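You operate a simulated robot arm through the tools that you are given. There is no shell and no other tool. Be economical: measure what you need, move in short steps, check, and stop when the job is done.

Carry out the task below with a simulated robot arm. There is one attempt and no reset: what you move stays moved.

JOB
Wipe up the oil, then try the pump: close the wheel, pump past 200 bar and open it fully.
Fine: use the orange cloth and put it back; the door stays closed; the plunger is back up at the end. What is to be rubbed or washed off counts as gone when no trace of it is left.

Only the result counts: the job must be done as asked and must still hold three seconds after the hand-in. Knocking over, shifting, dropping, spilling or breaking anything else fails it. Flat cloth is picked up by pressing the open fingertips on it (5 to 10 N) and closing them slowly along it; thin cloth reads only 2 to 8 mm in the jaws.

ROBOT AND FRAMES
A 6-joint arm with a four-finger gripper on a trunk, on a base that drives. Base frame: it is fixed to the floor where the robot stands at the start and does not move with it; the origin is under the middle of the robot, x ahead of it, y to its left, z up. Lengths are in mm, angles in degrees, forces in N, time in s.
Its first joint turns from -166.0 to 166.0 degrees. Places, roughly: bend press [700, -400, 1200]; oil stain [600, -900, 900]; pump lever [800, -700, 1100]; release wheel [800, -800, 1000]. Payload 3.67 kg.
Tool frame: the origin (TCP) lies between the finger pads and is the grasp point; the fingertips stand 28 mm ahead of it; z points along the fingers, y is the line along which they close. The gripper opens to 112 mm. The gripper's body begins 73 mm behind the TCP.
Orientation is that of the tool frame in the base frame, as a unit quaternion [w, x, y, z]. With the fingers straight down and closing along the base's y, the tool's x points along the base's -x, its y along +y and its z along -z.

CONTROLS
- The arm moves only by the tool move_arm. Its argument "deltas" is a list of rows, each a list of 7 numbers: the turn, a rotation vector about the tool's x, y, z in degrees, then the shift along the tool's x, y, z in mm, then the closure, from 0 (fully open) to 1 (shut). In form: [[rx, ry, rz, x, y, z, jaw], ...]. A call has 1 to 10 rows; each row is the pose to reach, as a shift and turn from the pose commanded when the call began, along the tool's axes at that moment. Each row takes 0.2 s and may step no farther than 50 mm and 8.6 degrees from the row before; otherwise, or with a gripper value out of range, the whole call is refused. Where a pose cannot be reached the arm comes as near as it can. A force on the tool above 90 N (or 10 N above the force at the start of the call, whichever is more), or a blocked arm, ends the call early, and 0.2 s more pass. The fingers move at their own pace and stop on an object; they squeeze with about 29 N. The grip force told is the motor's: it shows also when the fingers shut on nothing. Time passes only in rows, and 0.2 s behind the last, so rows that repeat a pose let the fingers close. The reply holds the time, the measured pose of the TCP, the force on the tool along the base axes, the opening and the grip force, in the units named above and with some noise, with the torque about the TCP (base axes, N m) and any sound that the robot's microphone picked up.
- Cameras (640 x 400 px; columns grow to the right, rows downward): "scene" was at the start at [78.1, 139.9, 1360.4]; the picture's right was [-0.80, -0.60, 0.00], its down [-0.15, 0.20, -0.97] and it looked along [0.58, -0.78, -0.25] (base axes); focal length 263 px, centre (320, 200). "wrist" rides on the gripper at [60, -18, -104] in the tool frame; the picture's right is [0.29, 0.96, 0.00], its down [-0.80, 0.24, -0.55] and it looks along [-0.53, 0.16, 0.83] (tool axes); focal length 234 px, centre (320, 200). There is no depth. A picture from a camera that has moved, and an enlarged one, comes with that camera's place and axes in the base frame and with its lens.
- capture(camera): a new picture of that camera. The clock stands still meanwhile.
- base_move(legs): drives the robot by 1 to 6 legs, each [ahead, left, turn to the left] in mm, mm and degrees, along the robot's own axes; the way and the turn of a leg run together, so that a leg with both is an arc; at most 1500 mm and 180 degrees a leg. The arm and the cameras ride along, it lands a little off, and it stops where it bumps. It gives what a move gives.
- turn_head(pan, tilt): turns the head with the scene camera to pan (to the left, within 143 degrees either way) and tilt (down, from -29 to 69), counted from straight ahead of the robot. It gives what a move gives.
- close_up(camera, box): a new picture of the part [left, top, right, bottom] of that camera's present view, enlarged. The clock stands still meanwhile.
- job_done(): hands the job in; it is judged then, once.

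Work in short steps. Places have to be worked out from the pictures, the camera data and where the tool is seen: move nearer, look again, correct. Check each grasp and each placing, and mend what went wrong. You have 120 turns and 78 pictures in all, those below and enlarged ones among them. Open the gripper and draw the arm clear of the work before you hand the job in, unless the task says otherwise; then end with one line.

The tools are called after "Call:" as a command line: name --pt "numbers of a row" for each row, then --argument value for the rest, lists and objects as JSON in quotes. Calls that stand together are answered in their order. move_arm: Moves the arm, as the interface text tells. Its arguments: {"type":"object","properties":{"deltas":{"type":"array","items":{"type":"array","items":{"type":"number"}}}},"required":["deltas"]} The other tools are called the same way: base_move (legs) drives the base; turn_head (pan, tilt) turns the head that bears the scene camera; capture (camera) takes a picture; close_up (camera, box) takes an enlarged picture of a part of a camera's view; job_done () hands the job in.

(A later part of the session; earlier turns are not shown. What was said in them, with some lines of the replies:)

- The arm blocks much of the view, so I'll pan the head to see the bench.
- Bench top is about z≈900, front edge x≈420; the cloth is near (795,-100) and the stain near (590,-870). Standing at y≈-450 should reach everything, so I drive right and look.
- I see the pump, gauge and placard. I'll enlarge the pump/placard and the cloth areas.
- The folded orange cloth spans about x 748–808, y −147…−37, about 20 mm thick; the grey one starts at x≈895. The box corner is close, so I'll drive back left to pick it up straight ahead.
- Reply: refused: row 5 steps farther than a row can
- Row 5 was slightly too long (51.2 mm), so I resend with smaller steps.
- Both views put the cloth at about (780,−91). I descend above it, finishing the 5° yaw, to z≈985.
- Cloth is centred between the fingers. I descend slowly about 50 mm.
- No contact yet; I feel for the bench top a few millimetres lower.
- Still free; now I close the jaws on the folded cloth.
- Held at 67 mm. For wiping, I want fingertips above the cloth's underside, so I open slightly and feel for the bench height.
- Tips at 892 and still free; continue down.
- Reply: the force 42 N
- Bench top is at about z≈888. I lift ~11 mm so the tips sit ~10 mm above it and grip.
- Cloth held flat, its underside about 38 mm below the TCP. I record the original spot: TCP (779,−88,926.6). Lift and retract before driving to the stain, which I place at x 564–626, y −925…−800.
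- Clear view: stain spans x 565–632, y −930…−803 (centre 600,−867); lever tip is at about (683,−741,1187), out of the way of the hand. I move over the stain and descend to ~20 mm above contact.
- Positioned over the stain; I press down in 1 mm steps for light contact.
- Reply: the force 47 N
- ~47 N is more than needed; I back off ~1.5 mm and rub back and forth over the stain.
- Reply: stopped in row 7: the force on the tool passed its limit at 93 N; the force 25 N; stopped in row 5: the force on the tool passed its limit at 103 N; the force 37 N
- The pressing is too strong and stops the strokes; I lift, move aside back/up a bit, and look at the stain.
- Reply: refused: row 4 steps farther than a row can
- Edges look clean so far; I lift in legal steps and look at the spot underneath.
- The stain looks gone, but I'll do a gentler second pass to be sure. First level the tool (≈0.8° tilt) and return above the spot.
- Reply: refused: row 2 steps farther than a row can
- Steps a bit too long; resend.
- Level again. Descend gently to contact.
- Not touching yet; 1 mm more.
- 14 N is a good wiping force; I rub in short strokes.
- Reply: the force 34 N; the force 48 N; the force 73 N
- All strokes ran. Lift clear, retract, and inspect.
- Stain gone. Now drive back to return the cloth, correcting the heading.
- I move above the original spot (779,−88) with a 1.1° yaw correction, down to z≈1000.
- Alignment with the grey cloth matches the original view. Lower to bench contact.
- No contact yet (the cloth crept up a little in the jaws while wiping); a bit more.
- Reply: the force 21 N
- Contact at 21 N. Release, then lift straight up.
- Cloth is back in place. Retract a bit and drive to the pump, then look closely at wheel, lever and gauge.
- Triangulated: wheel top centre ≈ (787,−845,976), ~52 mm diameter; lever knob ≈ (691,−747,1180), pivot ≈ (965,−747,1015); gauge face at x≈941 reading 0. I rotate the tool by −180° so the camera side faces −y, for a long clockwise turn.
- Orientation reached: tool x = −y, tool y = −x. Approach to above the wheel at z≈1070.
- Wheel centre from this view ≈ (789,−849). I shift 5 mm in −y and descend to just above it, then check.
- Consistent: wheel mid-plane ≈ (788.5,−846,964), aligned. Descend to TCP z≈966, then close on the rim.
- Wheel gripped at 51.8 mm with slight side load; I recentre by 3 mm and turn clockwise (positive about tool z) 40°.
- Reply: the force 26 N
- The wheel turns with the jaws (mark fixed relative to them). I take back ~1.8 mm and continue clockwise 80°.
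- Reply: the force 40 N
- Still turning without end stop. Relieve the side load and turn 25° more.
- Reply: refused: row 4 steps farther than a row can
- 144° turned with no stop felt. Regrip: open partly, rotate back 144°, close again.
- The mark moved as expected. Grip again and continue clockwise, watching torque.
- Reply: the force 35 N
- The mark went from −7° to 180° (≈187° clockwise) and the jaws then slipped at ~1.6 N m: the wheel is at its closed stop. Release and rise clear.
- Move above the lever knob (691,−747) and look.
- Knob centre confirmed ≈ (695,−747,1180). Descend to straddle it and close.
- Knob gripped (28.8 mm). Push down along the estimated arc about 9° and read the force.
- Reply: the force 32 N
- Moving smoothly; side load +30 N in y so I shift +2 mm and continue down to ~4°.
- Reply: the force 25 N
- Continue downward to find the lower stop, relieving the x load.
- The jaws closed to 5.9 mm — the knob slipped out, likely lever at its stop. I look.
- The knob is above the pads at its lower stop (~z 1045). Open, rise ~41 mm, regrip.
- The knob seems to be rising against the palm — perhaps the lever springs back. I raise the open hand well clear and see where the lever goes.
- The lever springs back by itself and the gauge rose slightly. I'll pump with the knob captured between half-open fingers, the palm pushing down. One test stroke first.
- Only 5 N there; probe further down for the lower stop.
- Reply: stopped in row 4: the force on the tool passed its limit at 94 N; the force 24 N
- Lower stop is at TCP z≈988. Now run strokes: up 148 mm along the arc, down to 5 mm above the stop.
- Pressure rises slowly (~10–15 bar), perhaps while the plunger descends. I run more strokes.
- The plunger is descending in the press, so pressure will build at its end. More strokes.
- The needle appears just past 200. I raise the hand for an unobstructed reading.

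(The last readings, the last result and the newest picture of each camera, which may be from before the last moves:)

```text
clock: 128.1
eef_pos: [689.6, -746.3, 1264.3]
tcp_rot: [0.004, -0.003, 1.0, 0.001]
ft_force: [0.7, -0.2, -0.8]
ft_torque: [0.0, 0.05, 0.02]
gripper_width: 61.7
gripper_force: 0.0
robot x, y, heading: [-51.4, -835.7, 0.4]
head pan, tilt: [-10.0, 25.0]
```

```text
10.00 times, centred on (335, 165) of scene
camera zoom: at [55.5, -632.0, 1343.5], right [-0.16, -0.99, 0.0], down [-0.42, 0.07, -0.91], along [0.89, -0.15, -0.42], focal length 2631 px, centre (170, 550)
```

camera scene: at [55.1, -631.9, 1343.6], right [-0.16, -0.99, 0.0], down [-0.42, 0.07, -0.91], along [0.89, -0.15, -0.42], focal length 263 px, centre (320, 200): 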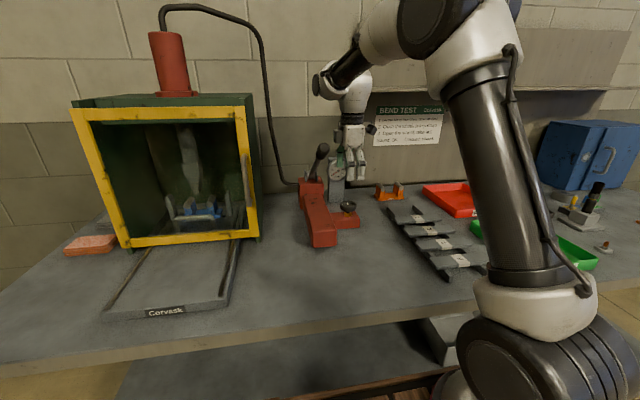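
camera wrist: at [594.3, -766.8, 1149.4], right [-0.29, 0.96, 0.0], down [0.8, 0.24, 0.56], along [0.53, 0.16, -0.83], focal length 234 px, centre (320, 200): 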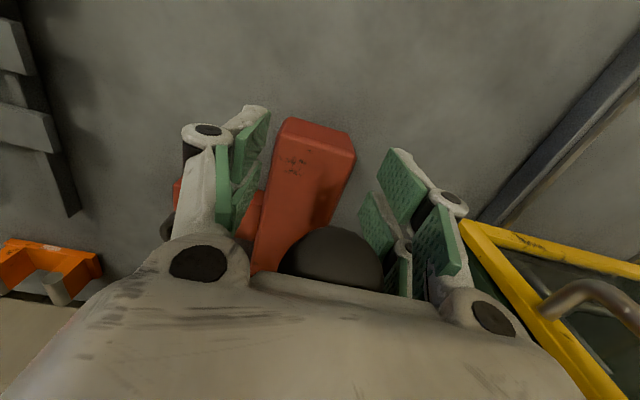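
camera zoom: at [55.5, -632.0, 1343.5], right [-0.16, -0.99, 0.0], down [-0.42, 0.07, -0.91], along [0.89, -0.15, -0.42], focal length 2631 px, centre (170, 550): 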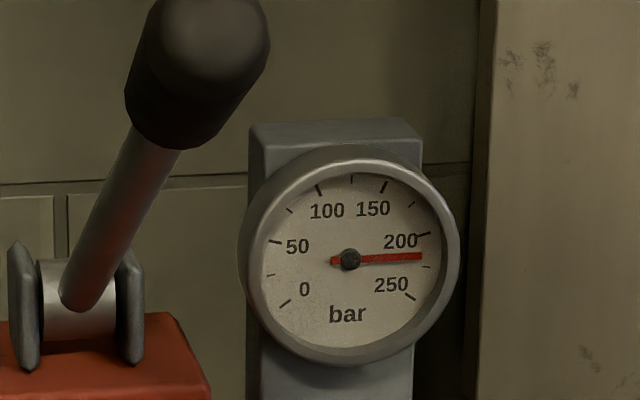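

About 215 bar — past 200. Now back to the wheel to open it counter-clockwise: move above it and yaw to +54°.

Call:
move_arm --pt "0.1 0.5 0.3 -33 -33 0 0.35" --pt "0.1 0.5 0.3 -66 -66 0 0.35" --pt "0.1 0.5 0.3 -99 -99 0 0.35"

Call:
move_arm --pt "0 0 8 0 0 0 0.35" --pt "0 0 16 0 0 0 0.35" --pt "0 0 24 0 0 0 0.35" --pt "0 0 32 0 0 0 0.35" --pt "0 0 40 0 0 0 0.35" --pt "0 0 48 0 0 0 0.35" --pt "0 0 54 0 0 40 0.35" --pt "0 0 54 0 0 85 0.35" --pt "0 0 54 0 0 130 0.35" --pt "0 0 54 0 0 175 0.35"

Call:
capture --camera "wrist"

```text
clock: 128.9
eef_pos: [789.1, -844.2, 1268.4]
tcp_rot: [0.001, 0.0, 1.0, 0.0]
ft_force: [0.0, 0.2, 0.8]
ft_torque: [-0.04, -0.05, -0.01]
gripper_width: 73.0
gripper_force: 0.0
robot x, y, heading: [-59.1, -830.4, 0.7]
head pan, tilt: [-10.0, 25.0]
```

```text
clock: 131.1
eef_pos: [789.5, -845.2, 1094.6]
tcp_rot: [0.0, 0.454, 0.891, 0.0]
ft_force: [-0.2, -0.6, 0.4]
ft_torque: [0.04, -0.06, 0.0]
gripper_width: 72.9
gripper_force: 0.1
robot x, y, heading: [-54.9, -832.3, 0.7]
head pan, tilt: [-10.0, 25.0]
```

```text
23 pictures are left
camera wrist: at [739.8, -808.8, 1197.4], right [0.61, 0.8, 0.0], down [0.66, -0.5, 0.56], along [0.44, -0.34, -0.83], focal length 234 px, centre (320, 200)
```

wrist: 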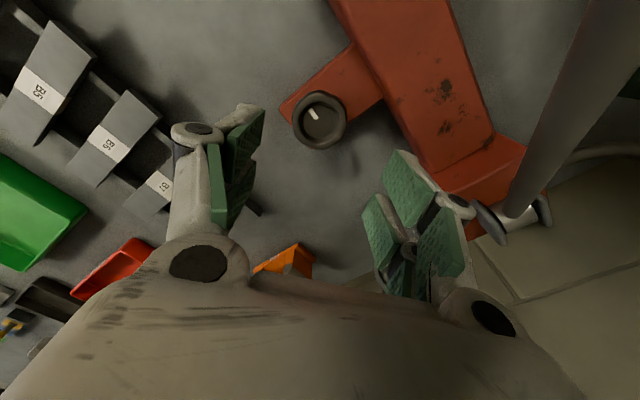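

Aligned with the wheel. Descend 129 mm, grip, and start turning counter-clockwise.

Call:
move_arm --pt "0 0 0 0 0 40 0.35" --pt "0 0 0 0 0 80 0.35" --pt "0 0 0 0 0 110 0.35" --pt "0 0 0 0 0 129 0.35" --pt "0 0 0 0 0 129 0.7" --pt "0 0 0 0 0 129 1" --pt "0 0 0 0 0 129 1"

Call:
move_arm --pt "0 0 -8 0 0 0 1" --pt "0 0 -16 0 0 0 1" --pt "0 0 -24 0 0 0 1" --pt "0 0 -32 0 0 0 1" --pt "0 0 -40 0 0 0 1" --pt "0 0 -48 0 0 0 1" --pt "0 0 -56 0 0 0 1" --pt "0 0 -64 0 0 0 1" --pt "0 0 -72 0 0 0 1" --pt "0 0 -80 0 0 0 1"

```text
clock: 132.7
eef_pos: [789.1, -845.1, 964.5]
tcp_rot: [-0.001, 0.455, 0.89, -0.001]
ft_force: [-25.3, -18.4, 3.2]
ft_torque: [-0.55, 0.47, -0.01]
gripper_width: 51.4
gripper_force: 44.9
robot x, y, heading: [-50.8, -834.4, 0.6]
head pan, tilt: [-10.0, 25.0]
```

```text
clock: 134.9
eef_pos: [790.1, -845.6, 962.4]
tcp_rot: [0.0, -0.225, 0.974, 0.0]
ft_force: [-18.7, -31.8, 6.7]
ft_torque: [-0.12, 0.44, -0.03]
gripper_width: 51.7
gripper_force: 45.0
robot x, y, heading: [-57.9, -832.6, 0.6]
head pan, tilt: [-10.0, 25.0]
```

Turning freely. Relieve side load and turn another 80°, then check the mark.

Call:
move_arm --pt "0 0 -8 2 -1.5 0 1" --pt "0 0 -16 2 -1.5 0 1" --pt "0 0 -24 2 -1.5 0 1" --pt "0 0 -32 2 -1.5 0 1" --pt "0 0 -40 2 -1.5 0 1" --pt "0 0 -48 2 -1.5 0 1" --pt "0 0 -56 2 -1.5 0 1" --pt "0 0 -64 2 -1.5 0 1" --pt "0 0 -72 2 -1.5 0 1" --pt "0 0 -80 2 -1.5 0 1"

Call:
capture --camera "wrist"

```text
clock: 137.1
eef_pos: [788.9, -844.9, 964.6]
tcp_rot: [-0.001, 0.799, -0.601, -0.001]
ft_force: [8.7, 5.2, 7.2]
ft_torque: [0.43, -0.62, -0.01]
gripper_width: 51.5
gripper_force: 45.2
robot x, y, heading: [-60.5, -829.8, 0.3]
head pan, tilt: [-10.0, 25.0]
```

```text
22 pictures are left
camera wrist: at [822.9, -899.0, 1067.9], right [-0.84, -0.54, 0.0], down [-0.45, 0.7, 0.55], along [-0.3, 0.47, -0.83], focal length 234 px, centre (320, 200)
```

wrist: 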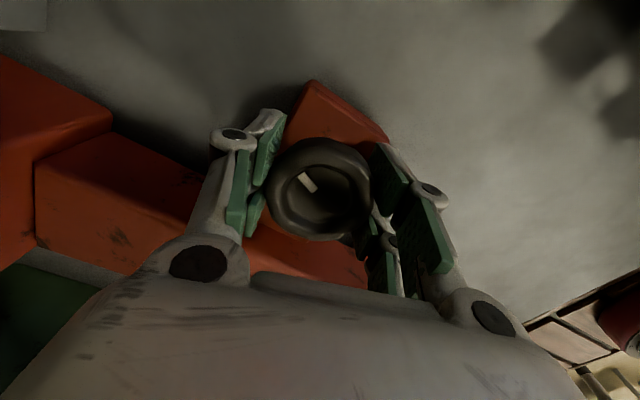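

160° opened without slip or stop. Regrip: open, rotate back +150°, and turn on until it stops.

Call:
move_arm --pt "0 0 0 0 0 0 0.6" --pt "0 0 0 0 0 0 0.35" --pt "0 0 0 0 0 0 0.35" --pt "0 0 8 0 0 0 0.35" --pt "0 0 16 0 0 0 0.35" --pt "0 0 24 0 0 0 0.35" --pt "0 0 32 0 0 0 0.35" --pt "0 0 40 0 0 0 0.35" --pt "0 0 48 0 0 0 0.35" --pt "0 0 56 0 0 0 0.35"

Call:
move_arm --pt "0 0 8 0 0 0 0.35" --pt "0 0 16 0 0 0 0.35" --pt "0 0 24 0 0 0 0.35" --pt "0 0 32 0 0 0 0.35" --pt "0 0 40 0 0 0 0.35" --pt "0 0 48 0 0 0 0.35" --pt "0 0 56 0 0 0 0.35" --pt "0 0 64 0 0 0 0.35" --pt "0 0 72 0 0 0 0.35" --pt "0 0 80 0 0 0 0.35"

Call:
move_arm --pt "0 0 8 0 0 0 0.35" --pt "0 0 16 0 0 0 0.35" --pt "0 0 16 0 0 0 0.7" --pt "0 0 16 0 0 0 1" --pt "0 0 16 0 0 0 1" --pt "0 0 8 0 0 0 1" --pt "0 0 0 0 0 0 1" --pt "0 0 -8 0 0 0 1" --pt "0 0 -16 0 0 0 1" --pt "0 0 -24 0 0 0 1"

Call:
move_arm --pt "0 0 -8 0 0 0 1" --pt "0 0 -16 0 0 0 1" --pt "0 0 -24 0 0 0 1" --pt "0 0 -32 0 0 0 1" --pt "0 0 -40 0 0 0 1"

Call:
capture --camera "wrist"

```text
clock: 139.3
eef_pos: [789.5, -845.0, 963.5]
tcp_rot: [0.001, -0.422, 0.907, 0.0]
ft_force: [0.5, 0.3, 0.3]
ft_torque: [0.0, 0.05, 0.0]
gripper_width: 72.7
gripper_force: 0.0
robot x, y, heading: [-55.9, -834.8, 0.5]
head pan, tilt: [-10.0, 25.0]
```

```text
clock: 141.5
eef_pos: [789.6, -846.8, 963.2]
tcp_rot: [0.001, 0.26, 0.966, 0.001]
ft_force: [0.0, 0.4, 0.1]
ft_torque: [0.01, 0.01, 0.0]
gripper_width: 72.7
gripper_force: 0.1
robot x, y, heading: [-55.2, -831.9, 0.5]
head pan, tilt: [-10.0, 25.0]
```

```text
clock: 143.7
eef_pos: [788.7, -845.0, 963.7]
tcp_rot: [0.001, 0.051, 0.999, 0.001]
ft_force: [8.1, 8.5, -0.6]
ft_torque: [0.03, 0.13, -0.66]
gripper_width: 51.4
gripper_force: 45.4
robot x, y, heading: [-53.8, -833.4, 0.5]
head pan, tilt: [-10.0, 25.0]
```

```text
clock: 144.9
eef_pos: [788.3, -845.6, 964.3]
tcp_rot: [0.001, -0.293, 0.956, 0.001]
ft_force: [8.4, 10.1, -1.6]
ft_torque: [0.19, -0.05, -0.68]
gripper_width: 52.0
gripper_force: 45.6
robot x, y, heading: [-57.9, -834.5, 0.8]
head pan, tilt: [-10.0, 25.0]
```

```text
21 pictures are left
camera wrist: at [749.0, -895.6, 1067.4], right [-0.78, 0.63, 0.0], down [0.52, 0.65, 0.55], along [0.35, 0.43, -0.83], focal length 234 px, centre (320, 200)
```

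wrist: 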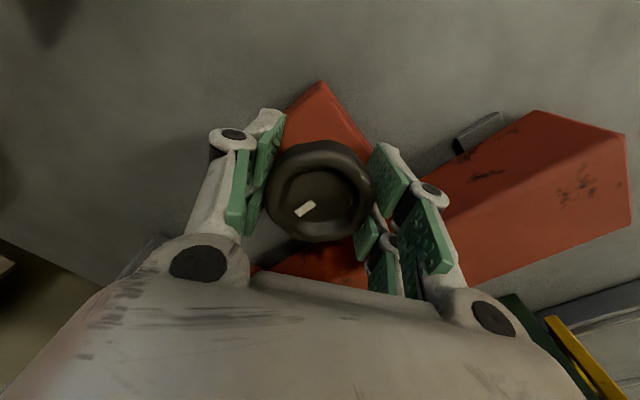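

The mark is back at ≈−3° (start −7°) and the jaws slipped against the stop: fully open. Release, rise, and check gauge and plunger.

Call:
move_arm --pt "0 0 0 0 0 0 0.6" --pt "0 0 0 0 0 0 0.3" --pt "0 0 0 0 0 0 0.2" --pt "0 0 0 0 0 -30 0.2" --pt "0 0 0 0 0 -75 0.2" --pt "0 0 0 0 0 -120 0.2" --pt "0 0 0 0 0 -165 0" --pt "0 0 0 0 0 -210 0" --pt "0 0 0 0 0 -255 0" --pt "0 0 0 0 0 -300 0"

Call:
capture --camera "wrist"

Call:
close_up --camera "scene" --box '[60, 80, 380, 250]'

Call:
close_up --camera "scene" --box '[310, 145, 370, 215]'

```text
clock: 147.1
eef_pos: [789.0, -845.6, 1263.4]
tcp_rot: [0.0, -0.293, 0.956, 0.0]
ft_force: [0.0, 0.3, -0.6]
ft_torque: [0.0, 0.02, 0.0]
gripper_width: 112.0
gripper_force: 0.0
robot x, y, heading: [-53.9, -828.9, 0.7]
head pan, tilt: [-10.0, 25.0]
```

```text
20 pictures are left
camera wrist: at [749.8, -895.6, 1366.8], right [-0.77, 0.63, 0.0], down [0.53, 0.64, 0.55], along [0.35, 0.43, -0.83], focal length 234 px, centre (320, 200)
```

wrist: 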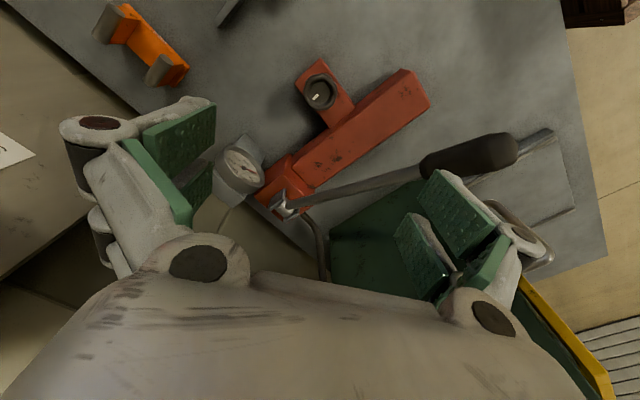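

```text
2.00 times, centred on (220, 165) of scene
camera zoom: at [55.6, -632.0, 1343.5], right [-0.16, -0.99, 0.0], down [-0.42, 0.07, -0.91], along [0.89, -0.15, -0.42], focal length 526 px, centre (520, 270)
```

zoom: 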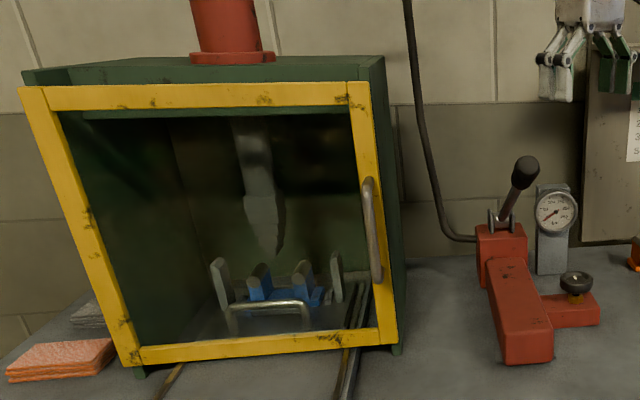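

```text
5.71 times, centred on (340, 180) of scene
camera zoom: at [55.6, -632.0, 1343.5], right [-0.16, -0.99, 0.0], down [-0.42, 0.07, -0.91], along [0.89, -0.15, -0.42], focal length 1503 px, centre (206, 314)
```

zoom: 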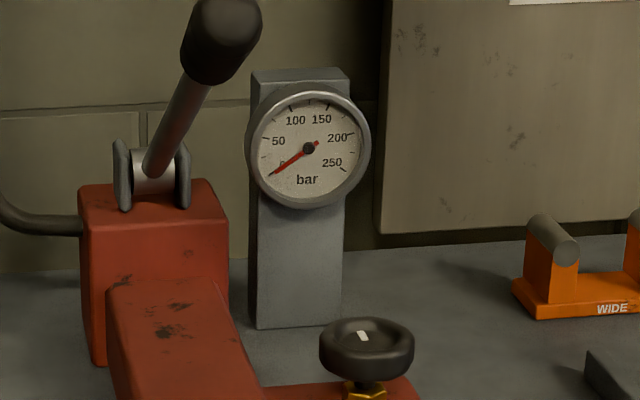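

Gauge is at 0 and the plunger has risen. I retract the arm clear and re-check that the plunger is fully up and everything is in place.

Call:
move_arm --pt "0 0 0 30 12 -10 0" --pt "0 0 0 65 28 -20 0" --pt "0 0 0 100 45 -30 0" --pt "0 0 0 135 65 -35 0" --pt "0 0 0 165 80 -35 0" --pt "0 0 0 200 100 -35 0"

Call:
close_up --camera "scene" --box '[60, 80, 380, 250]'

Call:
capture --camera "scene"

```text
clock: 148.5
eef_pos: [568.3, -876.1, 1298.5]
tcp_rot: [0.0, -0.292, 0.956, 0.0]
ft_force: [0.5, -0.3, -1.1]
ft_torque: [-0.04, 0.08, 0.01]
gripper_width: 112.4
gripper_force: 0.0
robot x, y, heading: [-54.8, -835.1, 0.5]
head pan, tilt: [-10.0, 25.0]
```

```text
2.00 times, centred on (220, 165) of scene
camera zoom: at [55.9, -632.0, 1343.5], right [-0.16, -0.99, 0.0], down [-0.42, 0.07, -0.91], along [0.89, -0.15, -0.42], focal length 526 px, centre (520, 270)
```

zoom: 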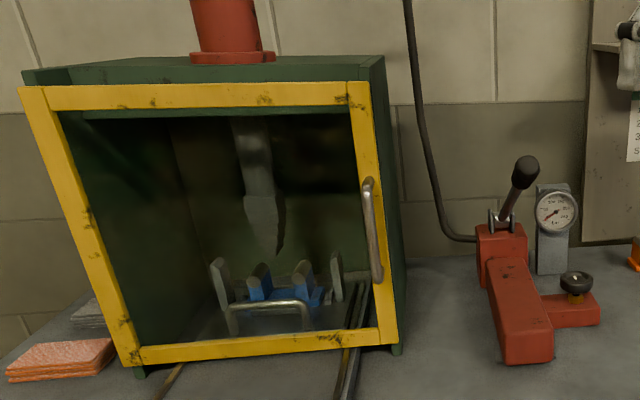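

```text
16 pictures are left
camera scene: at [55.9, -632.0, 1343.5], right [-0.16, -0.99, 0.0], down [-0.42, 0.07, -0.91], along [0.89, -0.15, -0.42], focal length 263 px, centre (320, 200)
```

scene: 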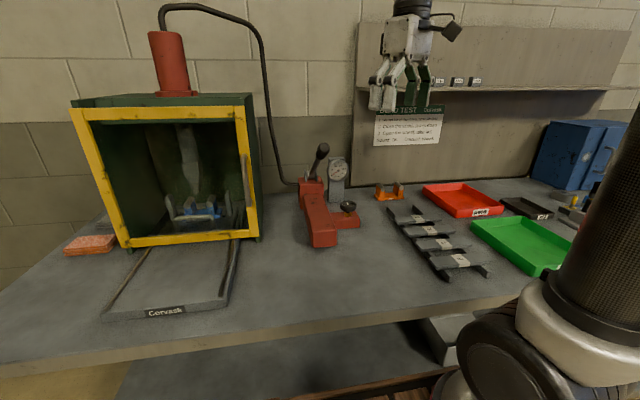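

The plunger is still rising slowly; I wait several seconds and compare.

Call:
move_arm --pt "0 0 0 0 0 0 0" --pt "0 0 0 0 0 0 0" --pt "0 0 0 0 0 0 0" --pt "0 0 0 0 0 0 0" --pt "0 0 0 0 0 0 0" --pt "0 0 0 0 0 0 0" --pt "0 0 0 0 0 0 0" --pt "0 0 0 0 0 0 0" --pt "0 0 0 0 0 0 0" --pt "0 0 0 0 0 0 0"

Call:
move_arm --pt "0 0 0 0 0 0 0" --pt "0 0 0 0 0 0 0" --pt "0 0 0 0 0 0 0" --pt "0 0 0 0 0 0 0" --pt "0 0 0 0 0 0 0" --pt "0 0 0 0 0 0 0" --pt "0 0 0 0 0 0 0" --pt "0 0 0 0 0 0 0" --pt "0 0 0 0 0 0 0" --pt "0 0 0 0 0 0 0"

Call:
move_arm --pt "0 0 0 0 0 0 0" --pt "0 0 0 0 0 0 0" --pt "0 0 0 0 0 0 0" --pt "0 0 0 0 0 0 0" --pt "0 0 0 0 0 0 0" --pt "0 0 0 0 0 0 0" --pt "0 0 0 0 0 0 0" --pt "0 0 0 0 0 0 0" --pt "0 0 0 0 0 0 0" --pt "0 0 0 0 0 0 0"

Call:
close_up --camera "scene" --box '[60, 80, 380, 250]'

```text
clock: 150.7
eef_pos: [568.1, -875.9, 1299.0]
tcp_rot: [0.001, -0.293, 0.956, 0.0]
ft_force: [-0.1, 0.2, 0.0]
ft_torque: [-0.01, 0.04, 0.0]
gripper_width: 112.1
gripper_force: 0.0
robot x, y, heading: [-56.2, -827.8, 1.0]
head pan, tilt: [-10.0, 25.0]
```

```text
clock: 152.9
eef_pos: [568.8, -875.9, 1298.7]
tcp_rot: [0.001, -0.292, 0.956, 0.0]
ft_force: [-0.3, 0.0, 1.0]
ft_torque: [0.0, -0.03, 0.01]
gripper_width: 112.0
gripper_force: 0.0
robot x, y, heading: [-56.8, -834.9, 0.5]
head pan, tilt: [-10.0, 25.0]
```

```text
clock: 155.1
eef_pos: [566.6, -876.3, 1298.0]
tcp_rot: [0.001, -0.293, 0.956, 0.0]
ft_force: [-0.6, -0.3, -0.1]
ft_torque: [0.0, -0.04, 0.02]
gripper_width: 112.2
gripper_force: 0.0
robot x, y, heading: [-57.6, -830.2, 0.6]
head pan, tilt: [-10.0, 25.0]
```

```text
2.00 times, centred on (220, 165) of scene
camera zoom: at [55.3, -632.1, 1343.5], right [-0.16, -0.99, 0.0], down [-0.42, 0.07, -0.91], along [0.89, -0.15, -0.42], focal length 526 px, centre (520, 270)
```

zoom: 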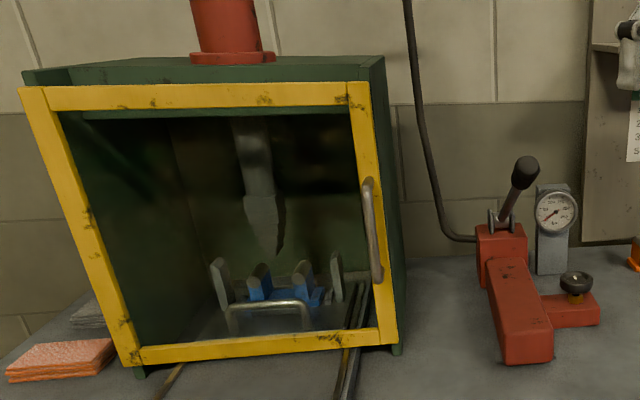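

Plunger is stable at its raised position, gauge 0, wheel open, lever up, door closed, cloth back, bench clean, arm clear. Handing in.

Call:
job_done

```text
The job is handed in.
```

The oil is wiped up with the orange cloth, and the cloth is back in its place. With the wheel closed, the pump reached about 215 bar. The wheel is now fully open, the gauge reads 0, the plunger is back up, and the door stayed closed.
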